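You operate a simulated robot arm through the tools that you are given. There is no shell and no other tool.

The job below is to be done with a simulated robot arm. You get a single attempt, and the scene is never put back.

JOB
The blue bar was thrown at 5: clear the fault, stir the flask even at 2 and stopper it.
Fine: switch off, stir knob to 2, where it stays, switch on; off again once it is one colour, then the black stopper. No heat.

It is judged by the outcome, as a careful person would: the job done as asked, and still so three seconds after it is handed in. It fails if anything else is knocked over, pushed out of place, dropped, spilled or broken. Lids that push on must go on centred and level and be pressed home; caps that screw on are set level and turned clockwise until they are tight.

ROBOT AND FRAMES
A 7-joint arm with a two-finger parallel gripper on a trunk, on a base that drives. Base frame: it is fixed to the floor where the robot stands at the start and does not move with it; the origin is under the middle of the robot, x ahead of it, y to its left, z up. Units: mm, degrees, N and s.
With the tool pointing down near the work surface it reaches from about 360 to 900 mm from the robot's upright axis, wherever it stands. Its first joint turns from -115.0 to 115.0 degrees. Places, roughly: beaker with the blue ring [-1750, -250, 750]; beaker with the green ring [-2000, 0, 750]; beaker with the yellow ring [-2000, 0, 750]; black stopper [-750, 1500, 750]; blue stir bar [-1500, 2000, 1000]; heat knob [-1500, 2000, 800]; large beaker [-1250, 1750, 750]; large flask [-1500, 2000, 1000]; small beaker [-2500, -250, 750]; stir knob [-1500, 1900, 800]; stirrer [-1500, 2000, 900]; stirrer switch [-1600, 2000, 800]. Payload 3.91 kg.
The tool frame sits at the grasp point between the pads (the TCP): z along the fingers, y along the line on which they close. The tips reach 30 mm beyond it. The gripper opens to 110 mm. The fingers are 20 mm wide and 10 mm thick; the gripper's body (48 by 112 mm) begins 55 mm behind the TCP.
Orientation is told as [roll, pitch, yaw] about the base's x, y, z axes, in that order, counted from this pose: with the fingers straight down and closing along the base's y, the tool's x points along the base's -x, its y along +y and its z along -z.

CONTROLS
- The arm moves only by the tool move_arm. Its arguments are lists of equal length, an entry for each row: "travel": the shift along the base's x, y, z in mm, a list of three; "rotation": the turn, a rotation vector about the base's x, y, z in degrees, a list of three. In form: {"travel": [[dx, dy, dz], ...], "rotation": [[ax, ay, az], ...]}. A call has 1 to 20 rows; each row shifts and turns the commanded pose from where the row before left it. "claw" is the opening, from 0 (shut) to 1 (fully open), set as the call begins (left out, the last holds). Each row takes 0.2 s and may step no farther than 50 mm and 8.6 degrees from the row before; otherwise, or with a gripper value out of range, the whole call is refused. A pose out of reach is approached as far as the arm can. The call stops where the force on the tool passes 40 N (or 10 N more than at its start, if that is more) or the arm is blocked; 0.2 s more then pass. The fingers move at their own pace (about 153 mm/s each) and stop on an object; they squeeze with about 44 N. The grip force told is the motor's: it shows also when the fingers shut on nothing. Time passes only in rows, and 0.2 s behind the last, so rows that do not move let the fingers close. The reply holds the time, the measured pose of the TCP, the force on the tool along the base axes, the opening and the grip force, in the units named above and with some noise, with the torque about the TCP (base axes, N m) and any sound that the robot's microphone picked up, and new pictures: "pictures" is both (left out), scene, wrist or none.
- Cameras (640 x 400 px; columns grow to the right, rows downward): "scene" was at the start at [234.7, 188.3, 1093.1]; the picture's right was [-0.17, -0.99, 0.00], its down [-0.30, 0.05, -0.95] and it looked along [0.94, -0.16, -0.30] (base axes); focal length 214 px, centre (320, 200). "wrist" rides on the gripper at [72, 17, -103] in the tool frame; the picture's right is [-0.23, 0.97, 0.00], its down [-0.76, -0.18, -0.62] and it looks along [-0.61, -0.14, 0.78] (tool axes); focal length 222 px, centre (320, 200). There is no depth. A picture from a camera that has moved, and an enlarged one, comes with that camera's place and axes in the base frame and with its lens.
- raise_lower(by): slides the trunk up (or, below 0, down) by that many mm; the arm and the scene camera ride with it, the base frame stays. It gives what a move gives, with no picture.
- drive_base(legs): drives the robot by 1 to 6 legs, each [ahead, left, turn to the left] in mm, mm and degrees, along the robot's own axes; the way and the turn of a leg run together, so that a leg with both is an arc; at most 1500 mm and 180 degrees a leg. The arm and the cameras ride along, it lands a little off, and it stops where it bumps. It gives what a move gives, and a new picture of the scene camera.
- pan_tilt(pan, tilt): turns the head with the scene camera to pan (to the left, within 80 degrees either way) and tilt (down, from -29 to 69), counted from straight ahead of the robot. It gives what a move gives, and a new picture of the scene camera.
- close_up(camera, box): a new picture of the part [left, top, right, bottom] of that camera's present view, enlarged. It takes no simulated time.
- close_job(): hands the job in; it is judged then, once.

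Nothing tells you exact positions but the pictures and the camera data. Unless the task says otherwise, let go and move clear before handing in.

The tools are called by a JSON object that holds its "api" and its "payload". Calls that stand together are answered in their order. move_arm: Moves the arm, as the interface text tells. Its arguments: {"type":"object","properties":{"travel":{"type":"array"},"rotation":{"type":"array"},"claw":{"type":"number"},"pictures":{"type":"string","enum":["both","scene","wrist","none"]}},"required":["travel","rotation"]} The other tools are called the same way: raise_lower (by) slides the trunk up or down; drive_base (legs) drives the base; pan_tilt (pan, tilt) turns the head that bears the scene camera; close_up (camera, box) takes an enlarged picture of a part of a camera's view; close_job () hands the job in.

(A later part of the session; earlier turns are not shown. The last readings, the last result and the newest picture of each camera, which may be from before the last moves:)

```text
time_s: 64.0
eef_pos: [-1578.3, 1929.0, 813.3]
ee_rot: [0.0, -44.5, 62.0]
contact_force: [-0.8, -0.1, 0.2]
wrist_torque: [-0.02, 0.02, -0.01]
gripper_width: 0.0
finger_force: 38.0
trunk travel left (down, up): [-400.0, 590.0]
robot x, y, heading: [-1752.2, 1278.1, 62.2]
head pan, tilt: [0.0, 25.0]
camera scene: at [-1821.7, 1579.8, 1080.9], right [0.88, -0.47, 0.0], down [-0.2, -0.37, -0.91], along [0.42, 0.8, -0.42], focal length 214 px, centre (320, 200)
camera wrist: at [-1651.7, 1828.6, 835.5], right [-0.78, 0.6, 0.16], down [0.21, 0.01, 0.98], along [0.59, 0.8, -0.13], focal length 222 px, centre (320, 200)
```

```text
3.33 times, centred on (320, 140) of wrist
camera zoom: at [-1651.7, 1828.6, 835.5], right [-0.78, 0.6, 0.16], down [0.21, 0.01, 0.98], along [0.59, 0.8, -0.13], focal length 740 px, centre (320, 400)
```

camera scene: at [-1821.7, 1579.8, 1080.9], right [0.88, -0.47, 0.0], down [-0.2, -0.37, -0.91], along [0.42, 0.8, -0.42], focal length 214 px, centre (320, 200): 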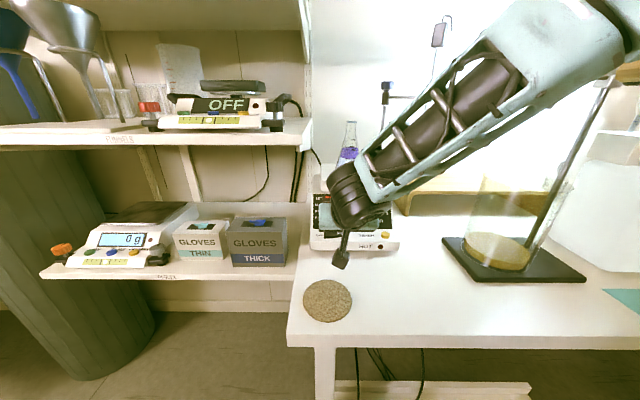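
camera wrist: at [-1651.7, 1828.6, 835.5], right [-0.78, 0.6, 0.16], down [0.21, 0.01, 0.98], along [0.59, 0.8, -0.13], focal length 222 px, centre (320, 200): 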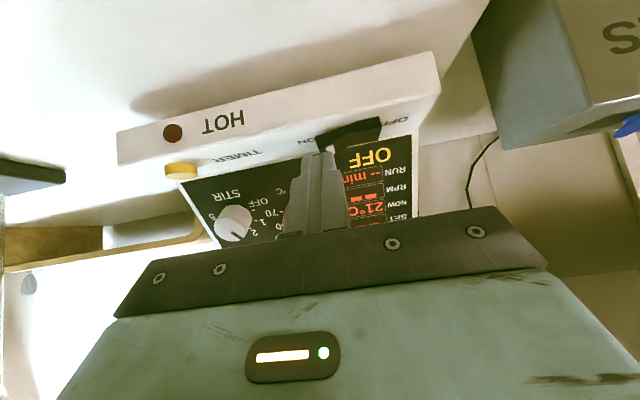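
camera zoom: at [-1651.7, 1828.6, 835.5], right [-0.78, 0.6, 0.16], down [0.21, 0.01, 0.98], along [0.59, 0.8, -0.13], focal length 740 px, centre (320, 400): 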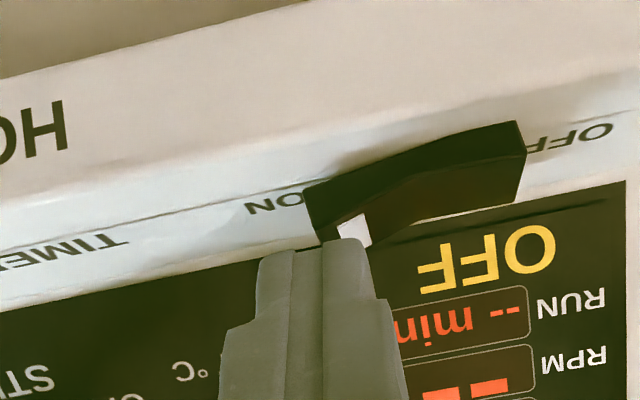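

The tips have ended slightly too far right of the rocker; I shift about 5 mm back left and continue down.

{"api": "move_arm", "payload": {"travel": [[-4.5, 2.4, 0], [0, 0, -2], [0, 0, -2], [0, 0, -2], [0, 0, -2], [0, 0, -1.5], [0, 0, -1.5], [0, 0, -1.5], [0, 0, -1.5]], "rotation": [[0, 0, 0], [0, 0, 0], [0, 0, 0], [0, 0, 0], [0, 0, 0], [0, 0, 0], [0, 0, 0], [0, 0, 0], [0, 0, 0]]}}

{"api": "close_up", "payload": {"camera": "wrist", "box": [240, 80, 400, 200]}}

```text
time_s: 66.0
eef_pos: [-1583.3, 1931.2, 804.3]
ee_rot: [0.3, -44.9, 61.8]
contact_force: [-1.4, -19.6, 19.1]
wrist_torque: [-0.13, 0.08, 0.06]
gripper_width: 0.0
finger_force: 37.6
trunk travel left (down, up): [-400.0, 590.0]
robot x, y, heading: [-1750.4, 1281.0, 62.1]
head pan, tilt: [0.0, 25.0]
heard: click
stopped in row 9: the force on the tool passed its limit at 43 N (the readings are from after the stop); the commanded pose is now the measured one
camera scene: at [-1821.9, 1578.3, 1081.1], right [0.88, -0.47, 0.0], down [-0.2, -0.37, -0.91], along [0.42, 0.8, -0.42], focal length 214 px, centre (320, 200)
camera wrist: at [-1657.0, 1830.1, 825.7], right [-0.78, 0.6, 0.16], down [0.21, 0.0, 0.98], along [0.59, 0.8, -0.12], focal length 222 px, centre (320, 200)
```

scene: 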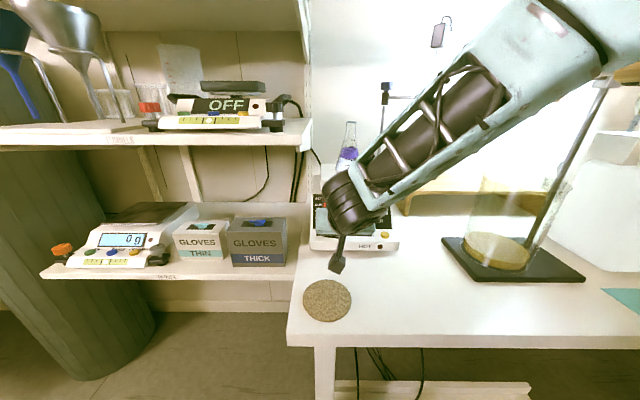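
wrist: 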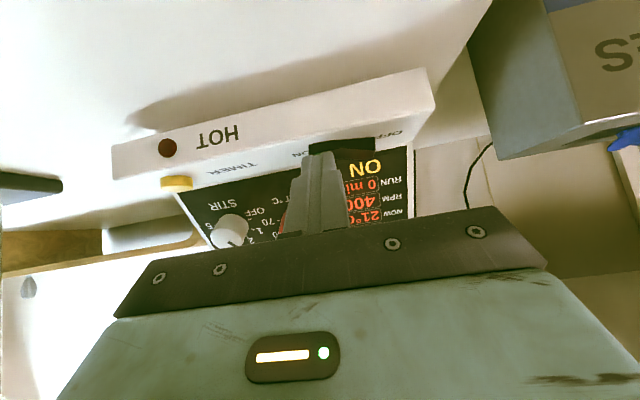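

```text
3.33 times, centred on (320, 140) of wrist
camera zoom: at [-1657.0, 1830.1, 825.7], right [-0.78, 0.6, 0.16], down [0.21, 0.0, 0.98], along [0.59, 0.8, -0.12], focal length 740 px, centre (320, 400)
```

zoom: 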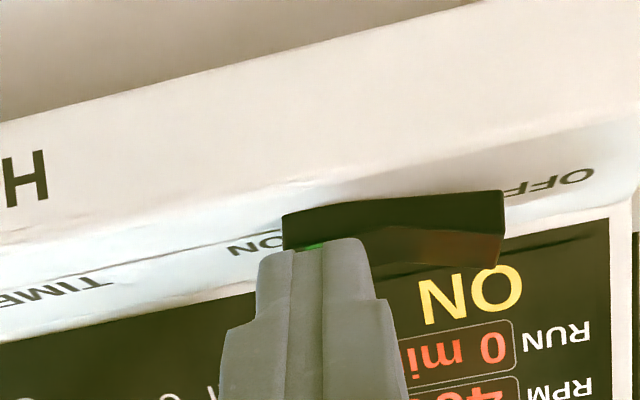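

Clicked; display says ON, RPM 400. I lift off and back away to watch the flask.

{"api": "move_arm", "payload": {"travel": [[0, 0, 10], [0, 0, 20], [-6, -12, 20], [-14, -28, 20], [-4, -36, 10]], "rotation": [[0, 0, 0], [0, 0, 0], [0, 0, 0], [0, 0, 0], [0, 0, 0]]}}

{"api": "close_up", "payload": {"camera": "scene", "box": [290, 110, 410, 250]}}

{"api": "close_up", "payload": {"camera": "wrist", "box": [160, 50, 400, 200]}}

```text
time_s: 67.2
eef_pos: [-1607.1, 1856.2, 883.0]
ee_rot: [0.2, -44.7, 61.8]
contact_force: [0.3, -0.2, 0.1]
wrist_torque: [-0.02, -0.02, -0.01]
gripper_width: 0.0
finger_force: 37.4
trunk travel left (down, up): [-400.0, 590.0]
robot x, y, heading: [-1748.8, 1275.4, 62.1]
head pan, tilt: [0.0, 25.0]
camera scene: at [-1821.7, 1579.8, 1080.8], right [0.88, -0.47, 0.0], down [-0.2, -0.37, -0.91], along [0.42, 0.8, -0.42], focal length 214 px, centre (320, 200)
camera wrist: at [-1681.5, 1755.9, 904.7], right [-0.78, 0.6, 0.16], down [0.21, 0.0, 0.98], along [0.59, 0.8, -0.13], focal length 222 px, centre (320, 200)
```

scene: 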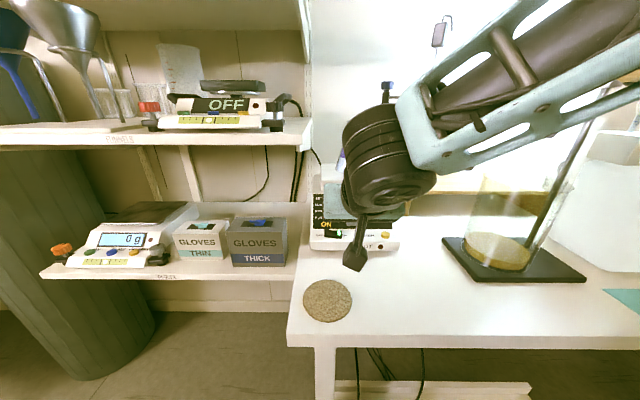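
wrist: 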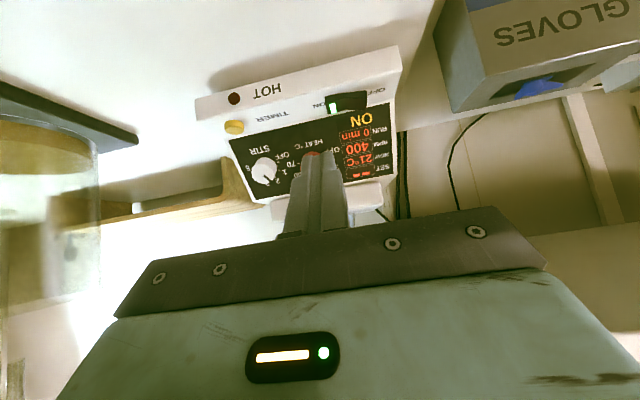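

```text
2.86 times, centred on (350, 180) of scene
camera zoom: at [-1821.7, 1579.8, 1080.8], right [0.88, -0.47, 0.0], down [-0.2, -0.37, -0.91], along [0.42, 0.8, -0.42], focal length 613 px, centre (234, 257)
```

zoom: 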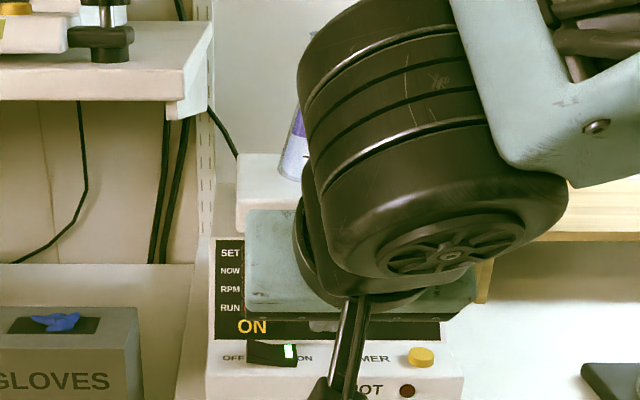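

```text
2.67 times, centred on (280, 125) of wrist
camera zoom: at [-1681.5, 1755.9, 904.7], right [-0.78, 0.6, 0.16], down [0.21, 0.0, 0.98], along [0.59, 0.8, -0.13], focal length 592 px, centre (427, 400)
```

zoom: 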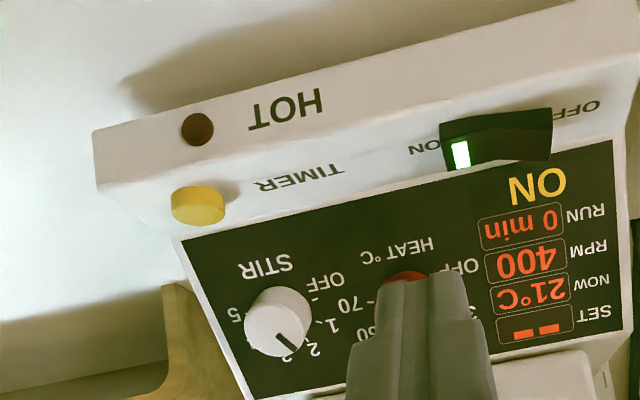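

Stirring is on at 400 rpm. I move the arm right to open the view of the flask.

{"api": "move_arm", "payload": {"travel": [[30, -27, 0], [30, -27, 0], [30, -27, 0], [0, 0, 0], [0, 0, 0]], "rotation": [[0, 0, 0], [0, 0, 0], [0, 0, 0], [0, 0, 0], [0, 0, 0]], "pictures": "scene"}}

{"api": "close_up", "payload": {"camera": "scene", "box": [290, 110, 410, 250]}}

```text
time_s: 68.4
eef_pos: [-1516.4, 1775.1, 882.2]
ee_rot: [0.1, -44.9, 61.8]
contact_force: [0.0, -0.2, -0.5]
wrist_torque: [0.01, -0.01, 0.0]
gripper_width: 0.0
finger_force: 37.5
trunk travel left (down, up): [-400.0, 590.0]
robot x, y, heading: [-1755.4, 1278.0, 62.5]
head pan, tilt: [0.0, 25.0]
camera scene: at [-1821.7, 1579.7, 1080.9], right [0.88, -0.47, 0.0], down [-0.2, -0.37, -0.91], along [0.42, 0.8, -0.42], focal length 214 px, centre (320, 200)
```

scene: 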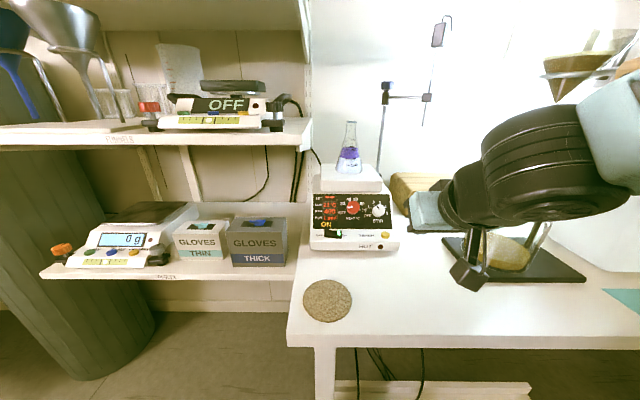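

```text
2.86 times, centred on (350, 180) of scene
camera zoom: at [-1821.7, 1579.7, 1080.9], right [0.88, -0.47, 0.0], down [-0.2, -0.37, -0.91], along [0.42, 0.8, -0.42], focal length 613 px, centre (234, 257)
```

zoom: 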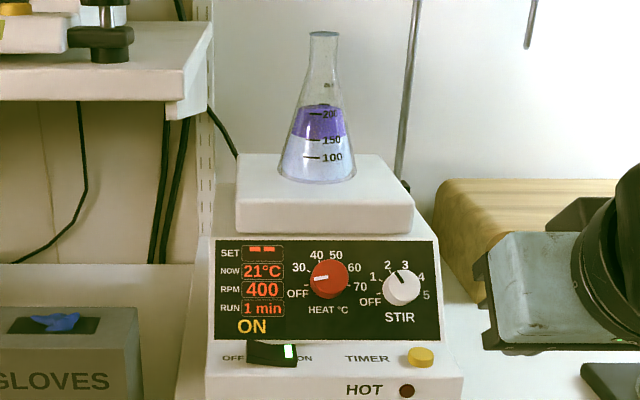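

Good view: knob at 2, ON, 400 rpm, still two layers. I wait.

{"api": "move_arm", "payload": {"travel": [[0, 0, 0], [0, 0, 0], [0, 0, 0], [0, 0, 0], [0, 0, 0], [0, 0, 0], [0, 0, 0], [0, 0, 0], [0, 0, 0], [0, 0, 0], [0, 0, 0], [0, 0, 0], [0, 0, 0], [0, 0, 0], [0, 0, 0], [0, 0, 0], [0, 0, 0], [0, 0, 0], [0, 0, 0], [0, 0, 0]], "rotation": [[0, 0, 0], [0, 0, 0], [0, 0, 0], [0, 0, 0], [0, 0, 0], [0, 0, 0], [0, 0, 0], [0, 0, 0], [0, 0, 0], [0, 0, 0], [0, 0, 0], [0, 0, 0], [0, 0, 0], [0, 0, 0], [0, 0, 0], [0, 0, 0], [0, 0, 0], [0, 0, 0], [0, 0, 0], [0, 0, 0]], "pictures": "none"}}

{"api": "close_up", "payload": {"camera": "scene", "box": [290, 110, 410, 250]}}

```text
time_s: 72.6
eef_pos: [-1515.2, 1775.6, 882.9]
ee_rot: [0.2, -44.9, 61.8]
contact_force: [-0.8, -0.4, 0.3]
wrist_torque: [0.02, -0.01, 0.0]
gripper_width: 0.0
finger_force: 38.4
trunk travel left (down, up): [-400.0, 590.0]
robot x, y, heading: [-1749.4, 1278.0, 62.2]
head pan, tilt: [0.0, 25.0]
```

```text
2.86 times, centred on (350, 180) of scene
camera zoom: at [-1821.7, 1579.6, 1080.9], right [0.88, -0.47, 0.0], down [-0.2, -0.37, -0.91], along [0.42, 0.8, -0.42], focal length 613 px, centre (234, 257)
```

zoom: 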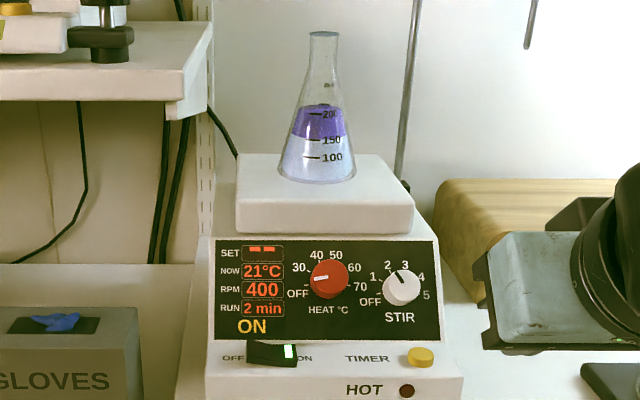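

Two minutes shown on the display; the colours are still layered. I wait on.

{"api": "move_arm", "payload": {"travel": [[0, 0, 0], [0, 0, 0], [0, 0, 0], [0, 0, 0], [0, 0, 0], [0, 0, 0], [0, 0, 0], [0, 0, 0], [0, 0, 0], [0, 0, 0], [0, 0, 0], [0, 0, 0], [0, 0, 0], [0, 0, 0], [0, 0, 0], [0, 0, 0], [0, 0, 0], [0, 0, 0], [0, 0, 0], [0, 0, 0]], "rotation": [[0, 0, 0], [0, 0, 0], [0, 0, 0], [0, 0, 0], [0, 0, 0], [0, 0, 0], [0, 0, 0], [0, 0, 0], [0, 0, 0], [0, 0, 0], [0, 0, 0], [0, 0, 0], [0, 0, 0], [0, 0, 0], [0, 0, 0], [0, 0, 0], [0, 0, 0], [0, 0, 0], [0, 0, 0], [0, 0, 0]], "pictures": "none"}}

{"api": "move_arm", "payload": {"travel": [[0, 0, 0], [0, 0, 0], [0, 0, 0], [0, 0, 0], [0, 0, 0], [0, 0, 0], [0, 0, 0], [0, 0, 0], [0, 0, 0], [0, 0, 0], [0, 0, 0], [0, 0, 0], [0, 0, 0], [0, 0, 0], [0, 0, 0], [0, 0, 0], [0, 0, 0], [0, 0, 0], [0, 0, 0], [0, 0, 0]], "rotation": [[0, 0, 0], [0, 0, 0], [0, 0, 0], [0, 0, 0], [0, 0, 0], [0, 0, 0], [0, 0, 0], [0, 0, 0], [0, 0, 0], [0, 0, 0], [0, 0, 0], [0, 0, 0], [0, 0, 0], [0, 0, 0], [0, 0, 0], [0, 0, 0], [0, 0, 0], [0, 0, 0], [0, 0, 0], [0, 0, 0]], "pictures": "none"}}

{"api": "close_up", "payload": {"camera": "scene", "box": [300, 110, 410, 250]}}

{"api": "close_up", "payload": {"camera": "scene", "box": [326, 116, 374, 176]}}

```text
time_s: 76.8
eef_pos: [-1515.4, 1775.0, 883.3]
ee_rot: [0.2, -45.0, 61.8]
contact_force: [0.4, -1.1, -0.4]
wrist_torque: [-0.03, -0.03, 0.02]
gripper_width: 0.0
finger_force: 38.1
trunk travel left (down, up): [-400.0, 590.0]
robot x, y, heading: [-1748.8, 1281.1, 62.2]
head pan, tilt: [0.0, 25.0]
```

```text
time_s: 81.0
eef_pos: [-1515.9, 1774.6, 883.5]
ee_rot: [0.2, -44.9, 61.9]
contact_force: [0.1, -0.2, -0.1]
wrist_torque: [0.03, -0.04, 0.0]
gripper_width: 0.1
finger_force: 37.4
trunk travel left (down, up): [-400.0, 590.0]
robot x, y, heading: [-1748.8, 1280.9, 62.0]
head pan, tilt: [0.0, 25.0]
```

```text
2.86 times, centred on (355, 180) of scene
camera zoom: at [-1821.7, 1579.6, 1080.9], right [0.88, -0.47, 0.0], down [-0.2, -0.37, -0.91], along [0.42, 0.8, -0.42], focal length 613 px, centre (220, 257)
```

zoom: 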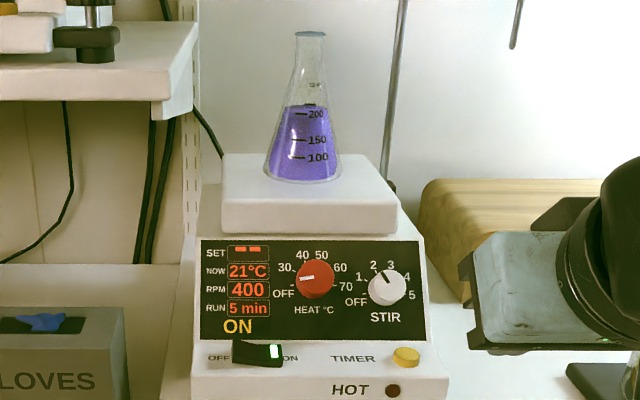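

```text
6.67 times, centred on (350, 146) of scene
camera zoom: at [-1821.7, 1579.6, 1080.9], right [0.88, -0.47, 0.0], down [-0.2, -0.37, -0.91], along [0.42, 0.8, -0.42], focal length 1430 px, centre (120, 560)
```

zoom: 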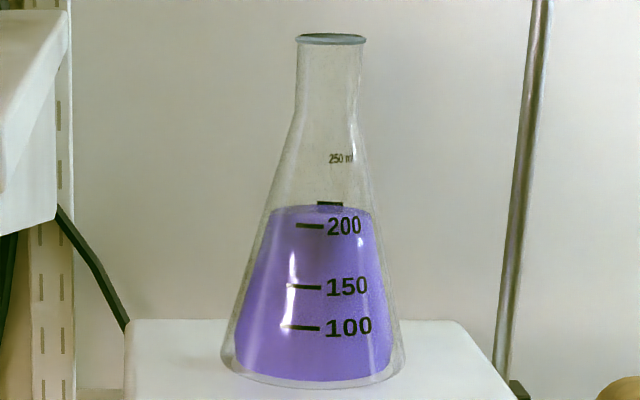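

The flask is now one even violet. I go back and switch off: to above the OFF end, same spot as before.

{"api": "move_arm", "payload": {"travel": [[-30, 27, 0], [-31, 27, 0], [-30, 27, 0], [-1, 30, -12], [-1, 30, -16], [-1, 32, -16], [0, 0, 0]], "rotation": [[0, 0, 0], [0, 0, 0], [0, 0, 0], [0, 0, 0], [0, 0, 0], [0, 0, 0], [0, 0, 0]]}}

{"api": "close_up", "payload": {"camera": "wrist", "box": [240, 80, 400, 200]}}

```text
time_s: 82.6
eef_pos: [-1612.1, 1949.1, 838.7]
ee_rot: [0.2, -45.0, 61.8]
contact_force: [-0.2, -0.1, 1.0]
wrist_torque: [0.02, 0.01, -0.01]
gripper_width: 0.1
finger_force: 37.0
trunk travel left (down, up): [-400.0, 590.0]
robot x, y, heading: [-1751.8, 1276.6, 62.3]
head pan, tilt: [0.0, 25.0]
camera scene: at [-1821.7, 1579.6, 1080.8], right [0.88, -0.47, 0.0], down [-0.2, -0.37, -0.91], along [0.42, 0.8, -0.42], focal length 214 px, centre (320, 200)
camera wrist: at [-1685.0, 1848.9, 860.6], right [-0.78, 0.6, 0.16], down [0.21, 0.0, 0.98], along [0.59, 0.8, -0.13], focal length 222 px, centre (320, 200)
```

scene: 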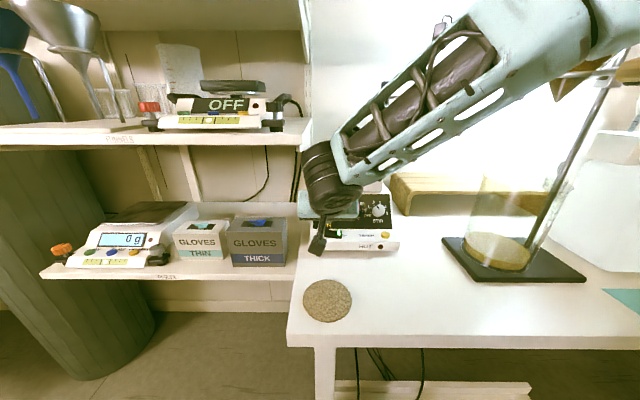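
wrist: 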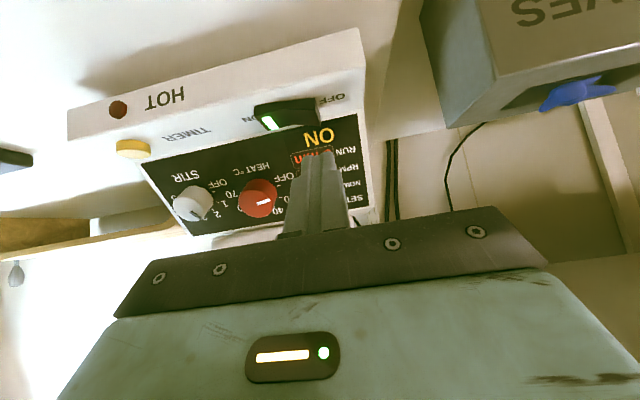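

```text
3.33 times, centred on (320, 140) of wrist
camera zoom: at [-1685.0, 1848.9, 860.6], right [-0.78, 0.6, 0.16], down [0.21, 0.0, 0.98], along [0.59, 0.8, -0.13], focal length 740 px, centre (320, 400)
```

zoom: 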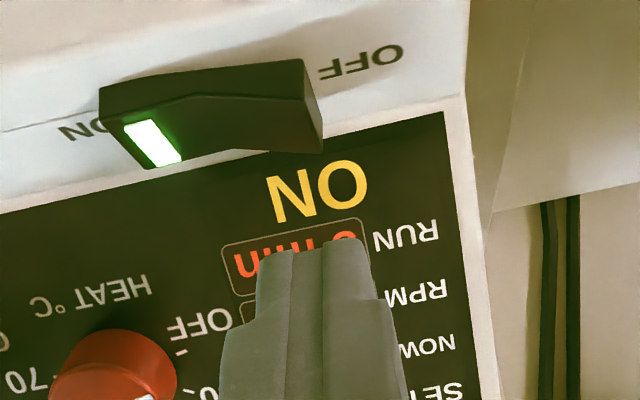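

Nearly the same place as before (2–3 mm further left). I correct and press down.

{"api": "move_arm", "payload": {"travel": [[2.6, -2.2, -4], [0, 0, -7], [0, 0, -7], [0, 0, -5], [0, 0, -4], [0, 0, -2], [0, 0, -1.5], [0, 0, -1.5], [0, 0, -1.5], [0, 0, -1.5], [0, 0, -1.5]], "rotation": [[0, 0, 0], [0, 0, 0], [0, 0, 0], [0, 0, 0], [0, 0, 0], [0, 0, 0], [0, 0, 0], [0, 0, 0], [0, 0, 0], [0, 0, 0], [0, 0, 0]]}}

{"api": "close_up", "payload": {"camera": "wrist", "box": [240, 80, 400, 200]}}

```text
time_s: 85.0
eef_pos: [-1610.0, 1944.9, 804.3]
ee_rot: [0.5, -45.1, 61.8]
contact_force: [-10.8, -8.9, 28.6]
wrist_torque: [0.12, -0.16, -0.04]
gripper_width: 0.0
finger_force: 37.6
trunk travel left (down, up): [-400.0, 590.0]
robot x, y, heading: [-1748.4, 1277.1, 62.0]
head pan, tilt: [0.0, 25.0]
heard: click
camera scene: at [-1822.3, 1578.5, 1081.5], right [0.88, -0.47, 0.0], down [-0.2, -0.37, -0.91], along [0.42, 0.8, -0.42], focal length 214 px, centre (320, 200)
camera wrist: at [-1683.7, 1844.6, 826.1], right [-0.79, 0.6, 0.17], down [0.21, 0.0, 0.98], along [0.58, 0.8, -0.12], focal length 222 px, centre (320, 200)
```

scene: 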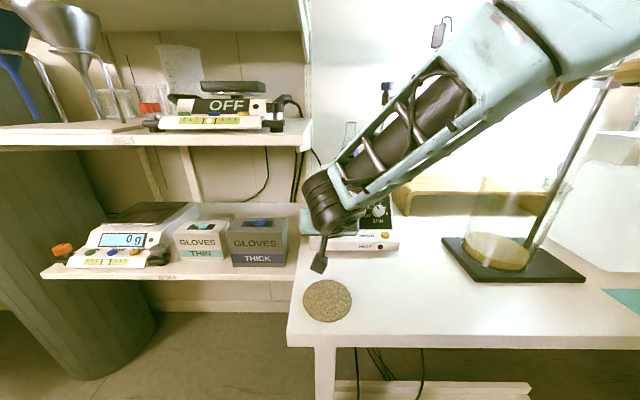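
wrist: 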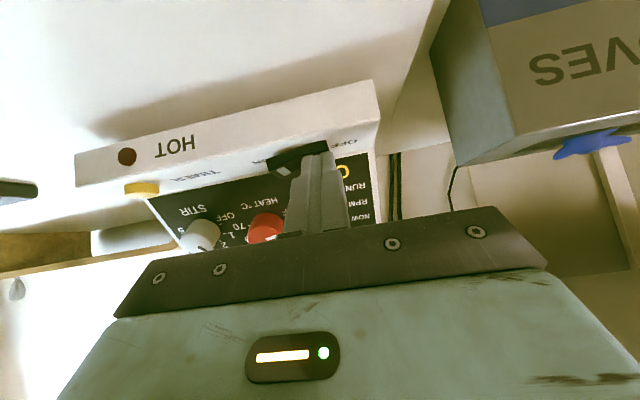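

```text
3.33 times, centred on (320, 140) of wrist
camera zoom: at [-1683.7, 1844.6, 826.1], right [-0.79, 0.6, 0.17], down [0.21, 0.0, 0.98], along [0.58, 0.8, -0.12], focal length 740 px, centre (320, 400)
```

zoom: 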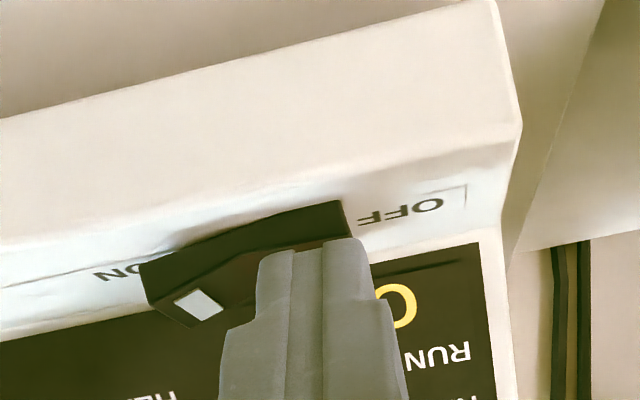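

Off again. I back away, bring the tool upright and up to travel height.

{"api": "move_arm", "payload": {"travel": [[0, 0, 10], [0, 0, 20], [-6, -12, 20], [-14, -28, 25], [-10, -36, 25], [0, -36, 25], [5, -36, 25], [5, -30, 25], [5, -25, 25], [5, -10, 25], [0, 0, 20], [0, 0, 0]], "rotation": [[0, 0, 0], [0, 0, 0], [0, 0, 0], [0, 0, 0], [0, 0, 0], [-6.65, 3.46, 0], [-6.65, 3.46, 0], [-6.65, 3.46, 0], [-6.65, 3.46, 0], [-6.65, 3.46, 0], [-6.65, 3.46, 0], [0, 0, 0]]}}

{"api": "close_up", "payload": {"camera": "scene", "box": [300, 110, 410, 250]}}

```text
time_s: 87.6
eef_pos: [-1618.7, 1732.3, 1048.6]
ee_rot: [-0.3, 0.1, 62.1]
contact_force: [0.3, 0.3, 0.2]
wrist_torque: [0.03, -0.03, 0.02]
gripper_width: 0.0
finger_force: 37.4
trunk travel left (down, up): [-400.0, 590.0]
robot x, y, heading: [-1747.7, 1276.8, 62.0]
head pan, tilt: [0.0, 25.0]
camera scene: at [-1821.7, 1579.6, 1080.9], right [0.88, -0.47, 0.0], down [-0.2, -0.37, -0.91], along [0.42, 0.8, -0.42], focal length 214 px, centre (320, 200)
camera wrist: at [-1668.7, 1678.7, 1151.5], right [-0.75, 0.66, -0.01], down [0.51, 0.59, 0.62], along [0.41, 0.47, -0.78], focal length 222 px, centre (320, 200)
```

scene: 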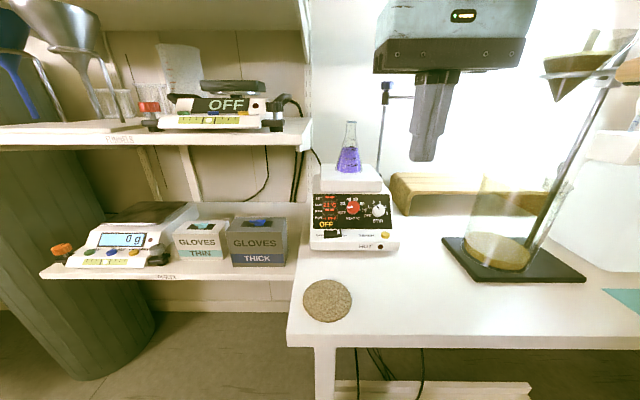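
wrist: 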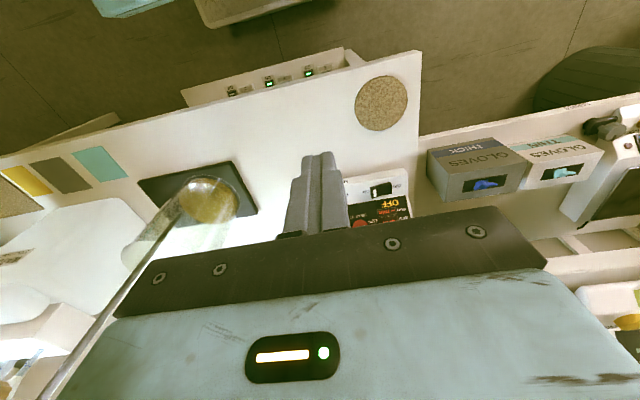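

```text
2.86 times, centred on (355, 180) of scene
camera zoom: at [-1821.7, 1579.6, 1080.9], right [0.88, -0.47, 0.0], down [-0.2, -0.37, -0.91], along [0.42, 0.8, -0.42], focal length 613 px, centre (220, 257)
```

zoom: 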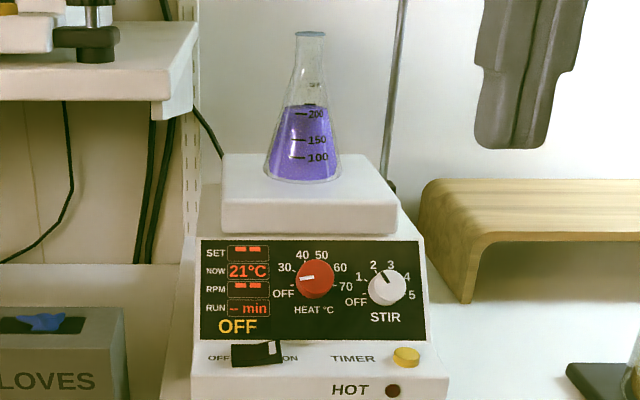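

All as asked so far: display OFF, knob at 2, flask one colour. Next the black stopper near [-800, 1616]; I pull the arm in and drive right along the table.

{"api": "move_arm", "payload": {"travel": [[-14, -26, 10], [-14, -26, 10], [0, 0, 0]], "rotation": [[0, 0, 0], [0, 0, 0], [0, 0, 0]], "claw": 0.6, "pictures": "none"}}

{"api": "drive_base", "payload": {"legs": [[0, -620, 0]]}}

{"api": "pan_tilt", "payload": {"pan": -10, "tilt": 35}}

```text
time_s: 88.4
eef_pos: [-1647.5, 1681.9, 1066.1]
ee_rot: [-0.4, 0.1, 62.0]
contact_force: [0.4, -0.4, 0.3]
wrist_torque: [0.03, -0.03, 0.01]
gripper_width: 65.9
finger_force: 0.1
trunk travel left (down, up): [-400.0, 590.0]
robot x, y, heading: [-1751.6, 1276.0, 62.4]
head pan, tilt: [0.0, 25.0]
```

```text
time_s: 91.8
eef_pos: [-1105.2, 1395.4, 1066.7]
ee_rot: [-0.3, 0.1, 61.7]
contact_force: [0.0, -0.3, 0.0]
wrist_torque: [0.02, -0.03, 0.0]
gripper_width: 66.0
finger_force: 0.1
trunk travel left (down, up): [-400.0, 590.0]
robot x, y, heading: [-1208.9, 992.9, 61.6]
head pan, tilt: [0.0, 25.0]
camera scene: at [-1280.2, 1293.3, 1080.9], right [0.88, -0.47, 0.0], down [-0.2, -0.37, -0.91], along [0.43, 0.8, -0.42], focal length 214 px, centre (320, 200)
```

scene: 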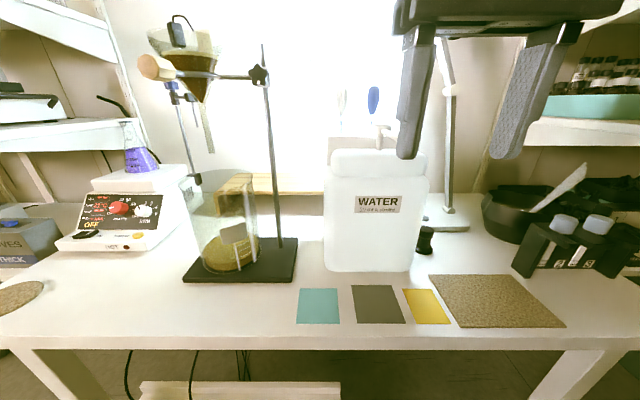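

```text
time_s: 92.5
eef_pos: [-1105.8, 1394.1, 1065.5]
ee_rot: [-0.3, 0.1, 61.7]
contact_force: [-0.1, -0.4, 0.7]
wrist_torque: [-0.03, 0.01, 0.02]
gripper_width: 65.8
finger_force: 0.1
trunk travel left (down, up): [-400.0, 590.0]
robot x, y, heading: [-1212.1, 990.4, 61.5]
head pan, tilt: [-10.0, 35.0]
camera scene: at [-1269.3, 1281.3, 1065.1], right [0.79, -0.62, 0.0], down [-0.35, -0.45, -0.82], along [0.51, 0.64, -0.57], focal length 214 px, centre (320, 200)
```

scene: 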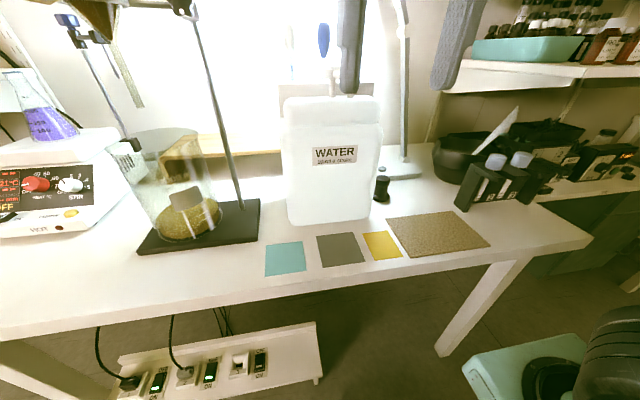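

The black stopper stands close to the right of the WATER jug, near [-842, 1551]. Zooming in on it.

{"api": "close_up", "payload": {"camera": "scene", "box": [340, 150, 436, 210]}}

{"api": "close_up", "payload": {"camera": "wrist", "box": [0, 0, 640, 400]}}

```text
6.67 times, centred on (388, 180) of scene
camera zoom: at [-1269.3, 1281.3, 1065.1], right [0.79, -0.62, 0.0], down [-0.35, -0.45, -0.82], along [0.51, 0.64, -0.57], focal length 1430 px, centre (-133, 333)
```

zoom: 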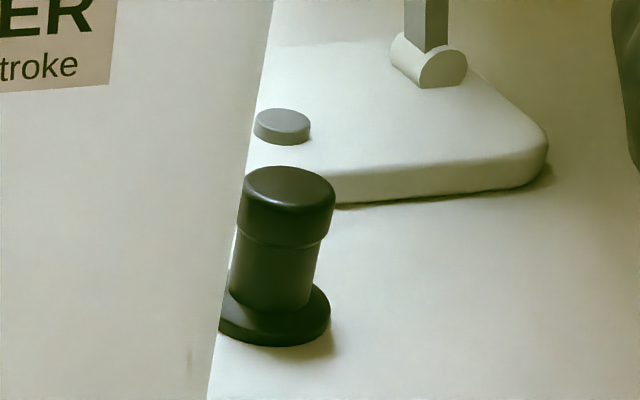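

```text
1.00 times, centred on (320, 200) of wrist (not enlarged: the box is as wide or as high as the picture)
camera zoom: at [-1155.7, 1340.6, 1169.3], right [-0.75, 0.66, -0.01], down [0.52, 0.59, 0.62], along [0.42, 0.46, -0.78], focal length 222 px, centre (320, 200)
```

zoom: 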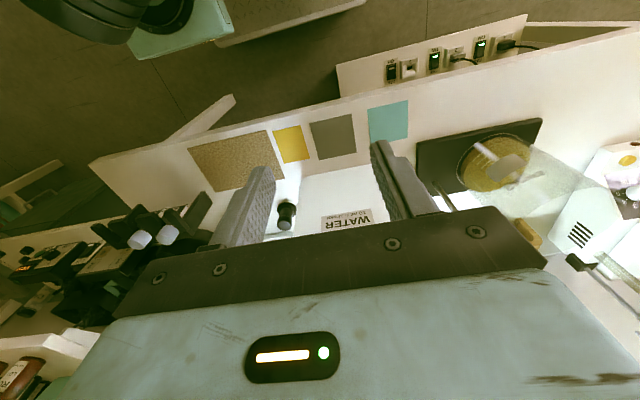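

The object looks like a black stopper with a head, perhaps in a footed holder. I take a look from the wrist and from another angle.

{"api": "close_up", "payload": {"camera": "wrist", "box": [250, 180, 330, 240]}}

{"api": "pan_tilt", "payload": {"pan": -25, "tilt": 35}}

{"api": "close_up", "payload": {"camera": "scene", "box": [260, 110, 460, 235]}}

```text
6.67 times, centred on (290, 210) of wrist
camera zoom: at [-1155.7, 1340.6, 1169.3], right [-0.75, 0.66, -0.01], down [0.52, 0.59, 0.62], along [0.42, 0.46, -0.78], focal length 1481 px, centre (520, 133)
```

zoom: 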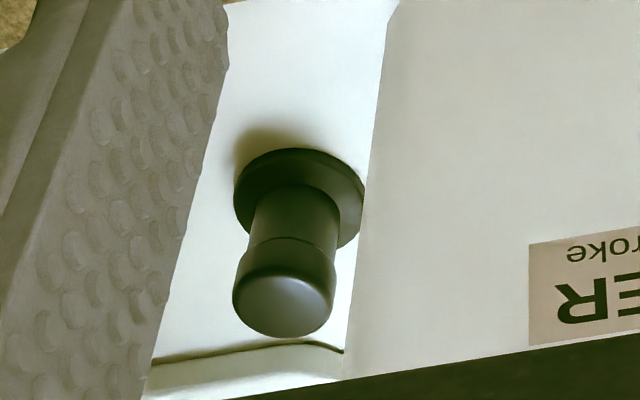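

```text
time_s: 93.3
eef_pos: [-1105.5, 1394.7, 1066.8]
ee_rot: [-0.2, 0.1, 61.8]
contact_force: [0.2, -0.1, 0.3]
wrist_torque: [0.0, -0.02, -0.02]
gripper_width: 65.9
finger_force: 0.0
trunk travel left (down, up): [-400.0, 590.0]
robot x, y, heading: [-1208.0, 992.0, 62.0]
head pan, tilt: [-25.0, 35.0]
camera scene: at [-1253.3, 1264.9, 1065.1], right [0.6, -0.8, 0.0], down [-0.46, -0.34, -0.82], along [0.66, 0.49, -0.57], focal length 214 px, centre (320, 200)
```

scene: 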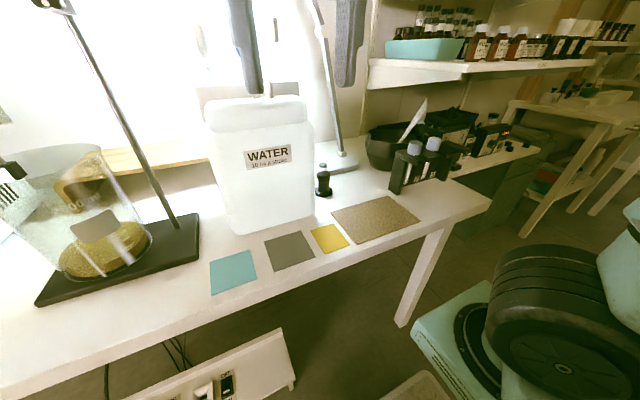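

```text
3.20 times, centred on (360, 172) of scene
camera zoom: at [-1253.3, 1264.9, 1065.1], right [0.6, -0.8, 0.0], down [-0.46, -0.34, -0.82], along [0.66, 0.49, -0.57], focal length 686 px, centre (192, 288)
```

zoom: 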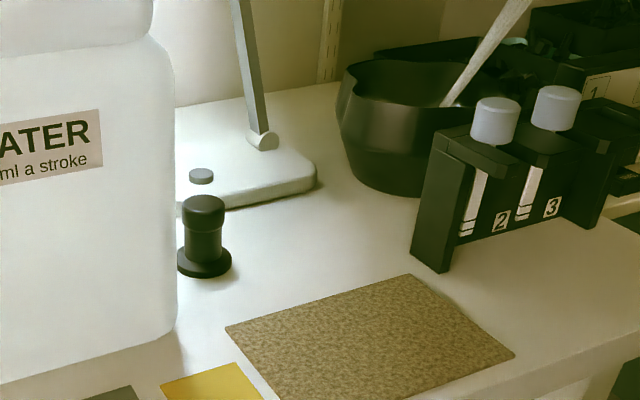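

The stopper's rounded head (~37 mm wide, top ≈ z 794) sits on a slimmer tube with a foot disc. The jug's side is about 55 mm to its left, so I'll come with the fingers closing front-to-back and the camera side away from the jug; first I drive 150 mm right and turn the wrist.

{"api": "drive_base", "payload": {"legs": [[0, -150, 0]]}}

{"api": "move_arm", "payload": {"travel": [[0, 0, 0], [0, 0, 0], [0, 0, 0], [0, 0, 0], [0, 0, 0], [0, 0, 0], [0, 0, 0], [0, 0, 0], [0, 0, 0], [0, 0, 0], [0, 0, 0], [0, 0, 0]], "rotation": [[0, 0, 8.2], [0, 0, 8.2], [0, 0, 8.2], [0, 0, 8.2], [0, 0, 8.2], [0, 0, 8.2], [0, 0, 8.2], [0, 0, 8.2], [0, 0, 8.2], [0, 0, 8.2], [0, 0, 8.0], [0, 0, 0]], "pictures": "wrist"}}

{"api": "pan_tilt", "payload": {"pan": 0, "tilt": 30}}

{"api": "close_up", "payload": {"camera": "scene", "box": [240, 150, 400, 250]}}

```text
time_s: 94.7
eef_pos: [-973.7, 1324.5, 1066.5]
ee_rot: [-0.2, 0.2, 61.6]
contact_force: [-0.5, 1.2, -0.5]
wrist_torque: [0.01, 0.01, -0.02]
gripper_width: 66.2
finger_force: 0.1
trunk travel left (down, up): [-400.0, 590.0]
robot x, y, heading: [-1080.2, 923.3, 61.9]
head pan, tilt: [-25.0, 35.0]
camera scene: at [-1121.5, 1194.4, 1065.1], right [0.6, -0.8, 0.0], down [-0.46, -0.34, -0.82], along [0.66, 0.49, -0.57], focal length 214 px, centre (320, 200)
```

scene: 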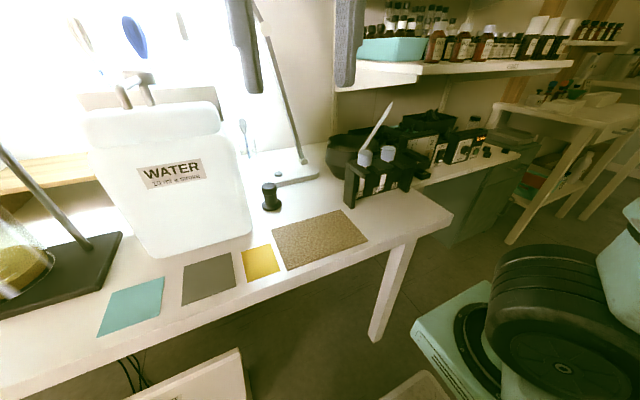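

```text
time_s: 97.3
eef_pos: [-973.5, 1323.3, 1067.0]
ee_rot: [-0.3, 0.0, 151.7]
contact_force: [-0.4, 0.4, -0.1]
wrist_torque: [-0.02, -0.01, -0.05]
gripper_width: 65.8
finger_force: 0.1
trunk travel left (down, up): [-400.0, 590.0]
robot x, y, heading: [-1079.7, 916.7, 61.9]
head pan, tilt: [-25.0, 35.0]
camera wrist: at [-919.1, 1276.1, 1169.3], right [-0.66, -0.75, -0.01], down [-0.59, 0.52, 0.62], along [-0.46, 0.41, -0.78], focal length 222 px, centre (320, 200)
```

wrist: 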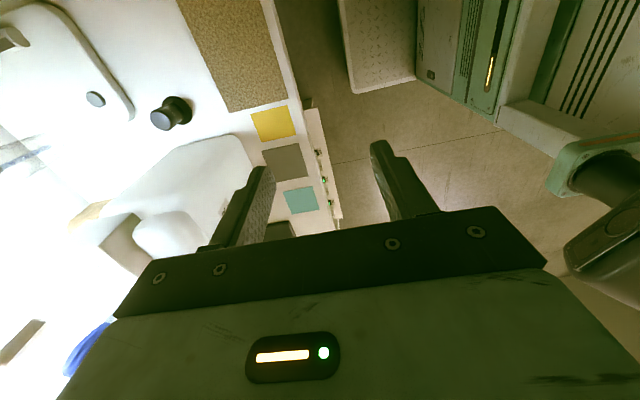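

```text
time_s: 98.2
eef_pos: [-974.1, 1325.2, 1066.2]
ee_rot: [-0.3, 0.1, 151.6]
contact_force: [-0.1, -0.3, 0.4]
wrist_torque: [0.02, 0.02, -0.02]
gripper_width: 66.0
finger_force: 0.0
trunk travel left (down, up): [-400.0, 590.0]
robot x, y, heading: [-1080.8, 919.8, 61.9]
head pan, tilt: [0.0, 30.0]
camera scene: at [-1149.2, 1221.3, 1072.9], right [0.88, -0.47, 0.0], down [-0.24, -0.44, -0.87], along [0.41, 0.76, -0.5], focal length 214 px, centre (320, 200)
```

scene: 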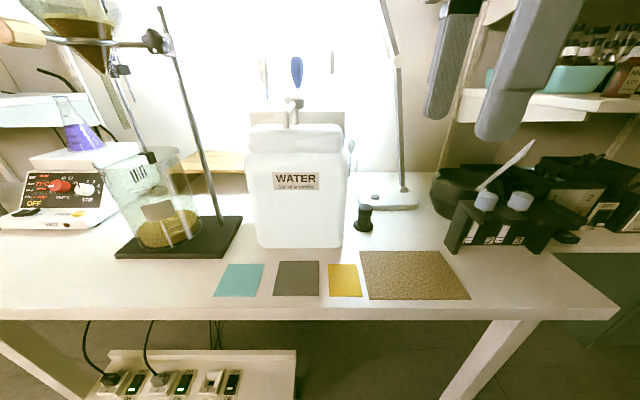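

```text
4.00 times, centred on (320, 200) of scene
camera zoom: at [-1149.2, 1221.3, 1072.9], right [0.88, -0.47, 0.0], down [-0.24, -0.44, -0.87], along [0.41, 0.76, -0.5], focal length 858 px, centre (320, 200)
```

zoom: 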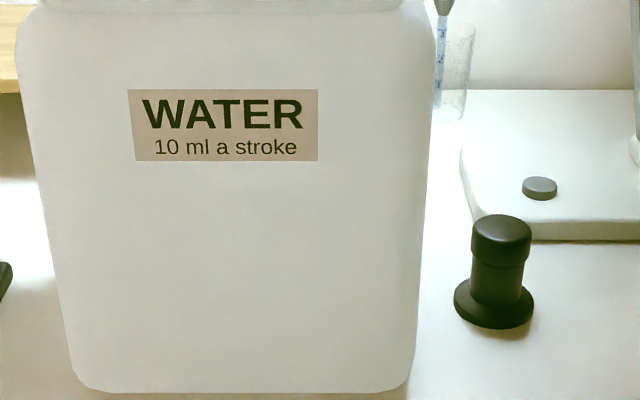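

Triangulated: the stopper head top is at ≈[-848.5, 1554, 800]. There is a clear vessel behind the jug that I must place before I approach; I look closer from two angles.

{"api": "close_up", "payload": {"camera": "scene", "box": [320, 120, 416, 220]}}

{"api": "pan_tilt", "payload": {"pan": -30, "tilt": 30}}

{"api": "close_up", "payload": {"camera": "scene", "box": [200, 110, 296, 210]}}

```text
4.00 times, centred on (368, 170) of scene
camera zoom: at [-1149.2, 1221.3, 1072.9], right [0.88, -0.47, 0.0], down [-0.24, -0.44, -0.87], along [0.41, 0.76, -0.5], focal length 858 px, centre (128, 320)
```

zoom: 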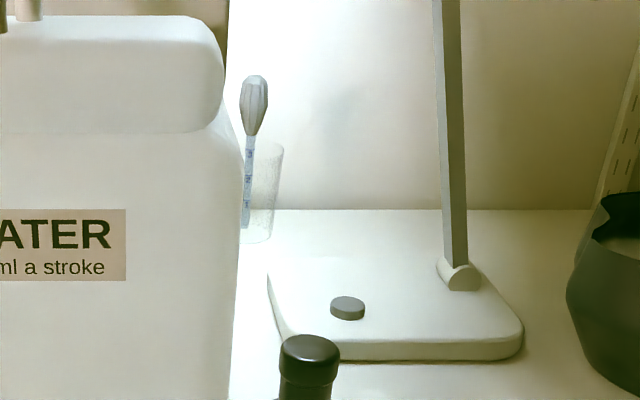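

```text
time_s: 99.1
eef_pos: [-974.2, 1324.2, 1066.2]
ee_rot: [-0.3, 0.0, 151.6]
contact_force: [-0.9, 0.5, 0.2]
wrist_torque: [0.0, -0.02, -0.03]
gripper_width: 66.0
finger_force: 0.0
trunk travel left (down, up): [-400.0, 590.0]
robot x, y, heading: [-1076.6, 923.6, 61.6]
head pan, tilt: [-30.0, 30.0]
camera scene: at [-1115.2, 1189.3, 1072.9], right [0.53, -0.85, 0.0], down [-0.42, -0.26, -0.87], along [0.74, 0.46, -0.5], focal length 214 px, centre (320, 200)
```

scene: 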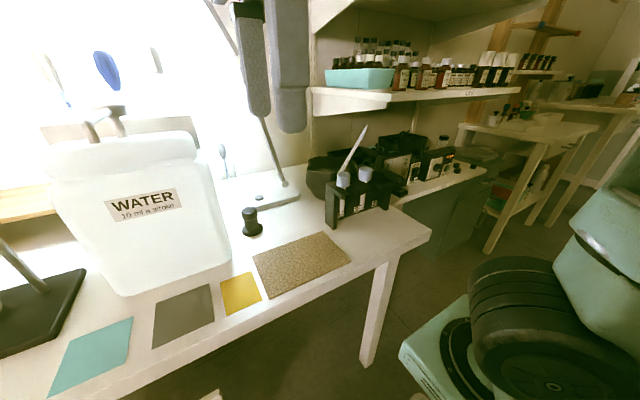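

```text
4.00 times, centred on (248, 160) of scene
camera zoom: at [-1115.2, 1189.3, 1072.9], right [0.53, -0.85, 0.0], down [-0.42, -0.26, -0.87], along [0.74, 0.46, -0.5], focal length 858 px, centre (608, 360)
```

zoom: 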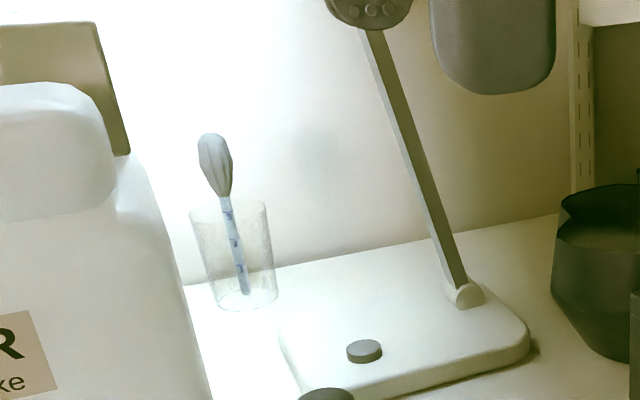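

The clear cup stands far back (≈300 mm behind the stopper), so no hazard. I move above the stopper.

{"api": "move_arm", "payload": {"travel": [[21, 38.3, 0], [21, 38.3, 0], [21, 38.3, 0], [21, 38.3, 0], [21, 38.3, 0], [21, 38.3, 0], [0, 0, -45], [0, 0, -45], [0, 0, -45], [0, 0, 0]], "rotation": [[0, 0, 0], [0, 0, 0], [0, 0, 0], [0, 0, 0], [0, 0, 0], [0, 0, 0], [0, 0, 0], [0, 0, 0], [0, 0, 0], [0, 0, 0]]}}

{"api": "close_up", "payload": {"camera": "wrist", "box": [220, 80, 420, 205]}}

```text
time_s: 101.3
eef_pos: [-849.1, 1555.7, 929.9]
ee_rot: [-0.3, 0.1, 151.7]
contact_force: [-0.3, 0.5, 0.2]
wrist_torque: [0.01, -0.02, -0.02]
gripper_width: 65.8
finger_force: 0.1
trunk travel left (down, up): [-400.0, 590.0]
robot x, y, heading: [-1080.1, 920.3, 61.6]
head pan, tilt: [-30.0, 30.0]
camera scene: at [-1115.1, 1189.3, 1072.9], right [0.53, -0.85, 0.0], down [-0.43, -0.26, -0.87], along [0.74, 0.46, -0.5], focal length 214 px, centre (320, 200)
camera wrist: at [-794.2, 1506.7, 1033.8], right [-0.66, -0.75, -0.01], down [-0.59, 0.52, 0.62], along [-0.46, 0.42, -0.78], focal length 222 px, centre (320, 200)
```

scene: 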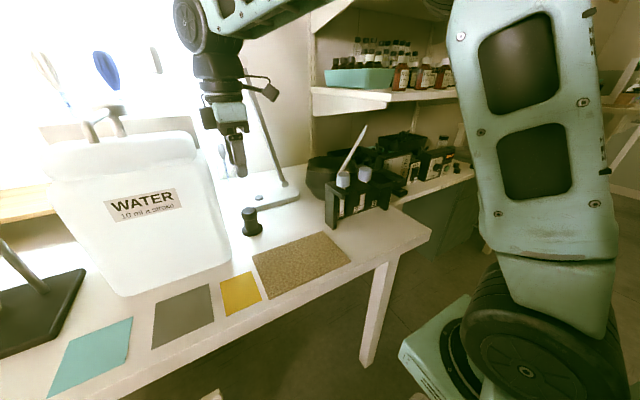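
wrist: 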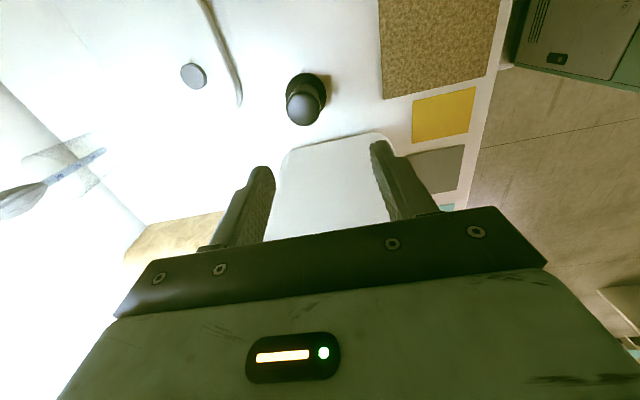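

```text
3.20 times, centred on (320, 142) of wrist
camera zoom: at [-794.2, 1506.7, 1033.8], right [-0.66, -0.75, -0.01], down [-0.59, 0.52, 0.62], along [-0.46, 0.42, -0.78], focal length 711 px, centre (320, 384)
```

zoom: 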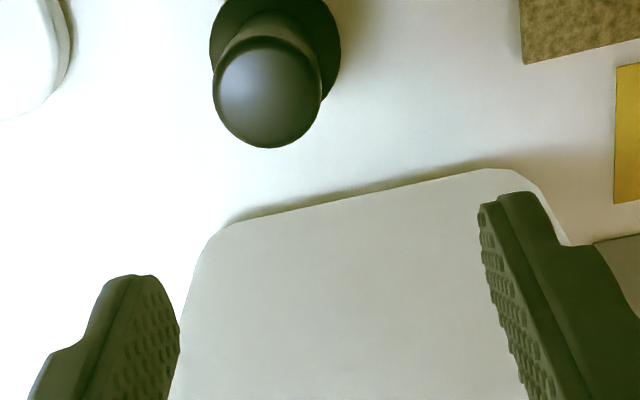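

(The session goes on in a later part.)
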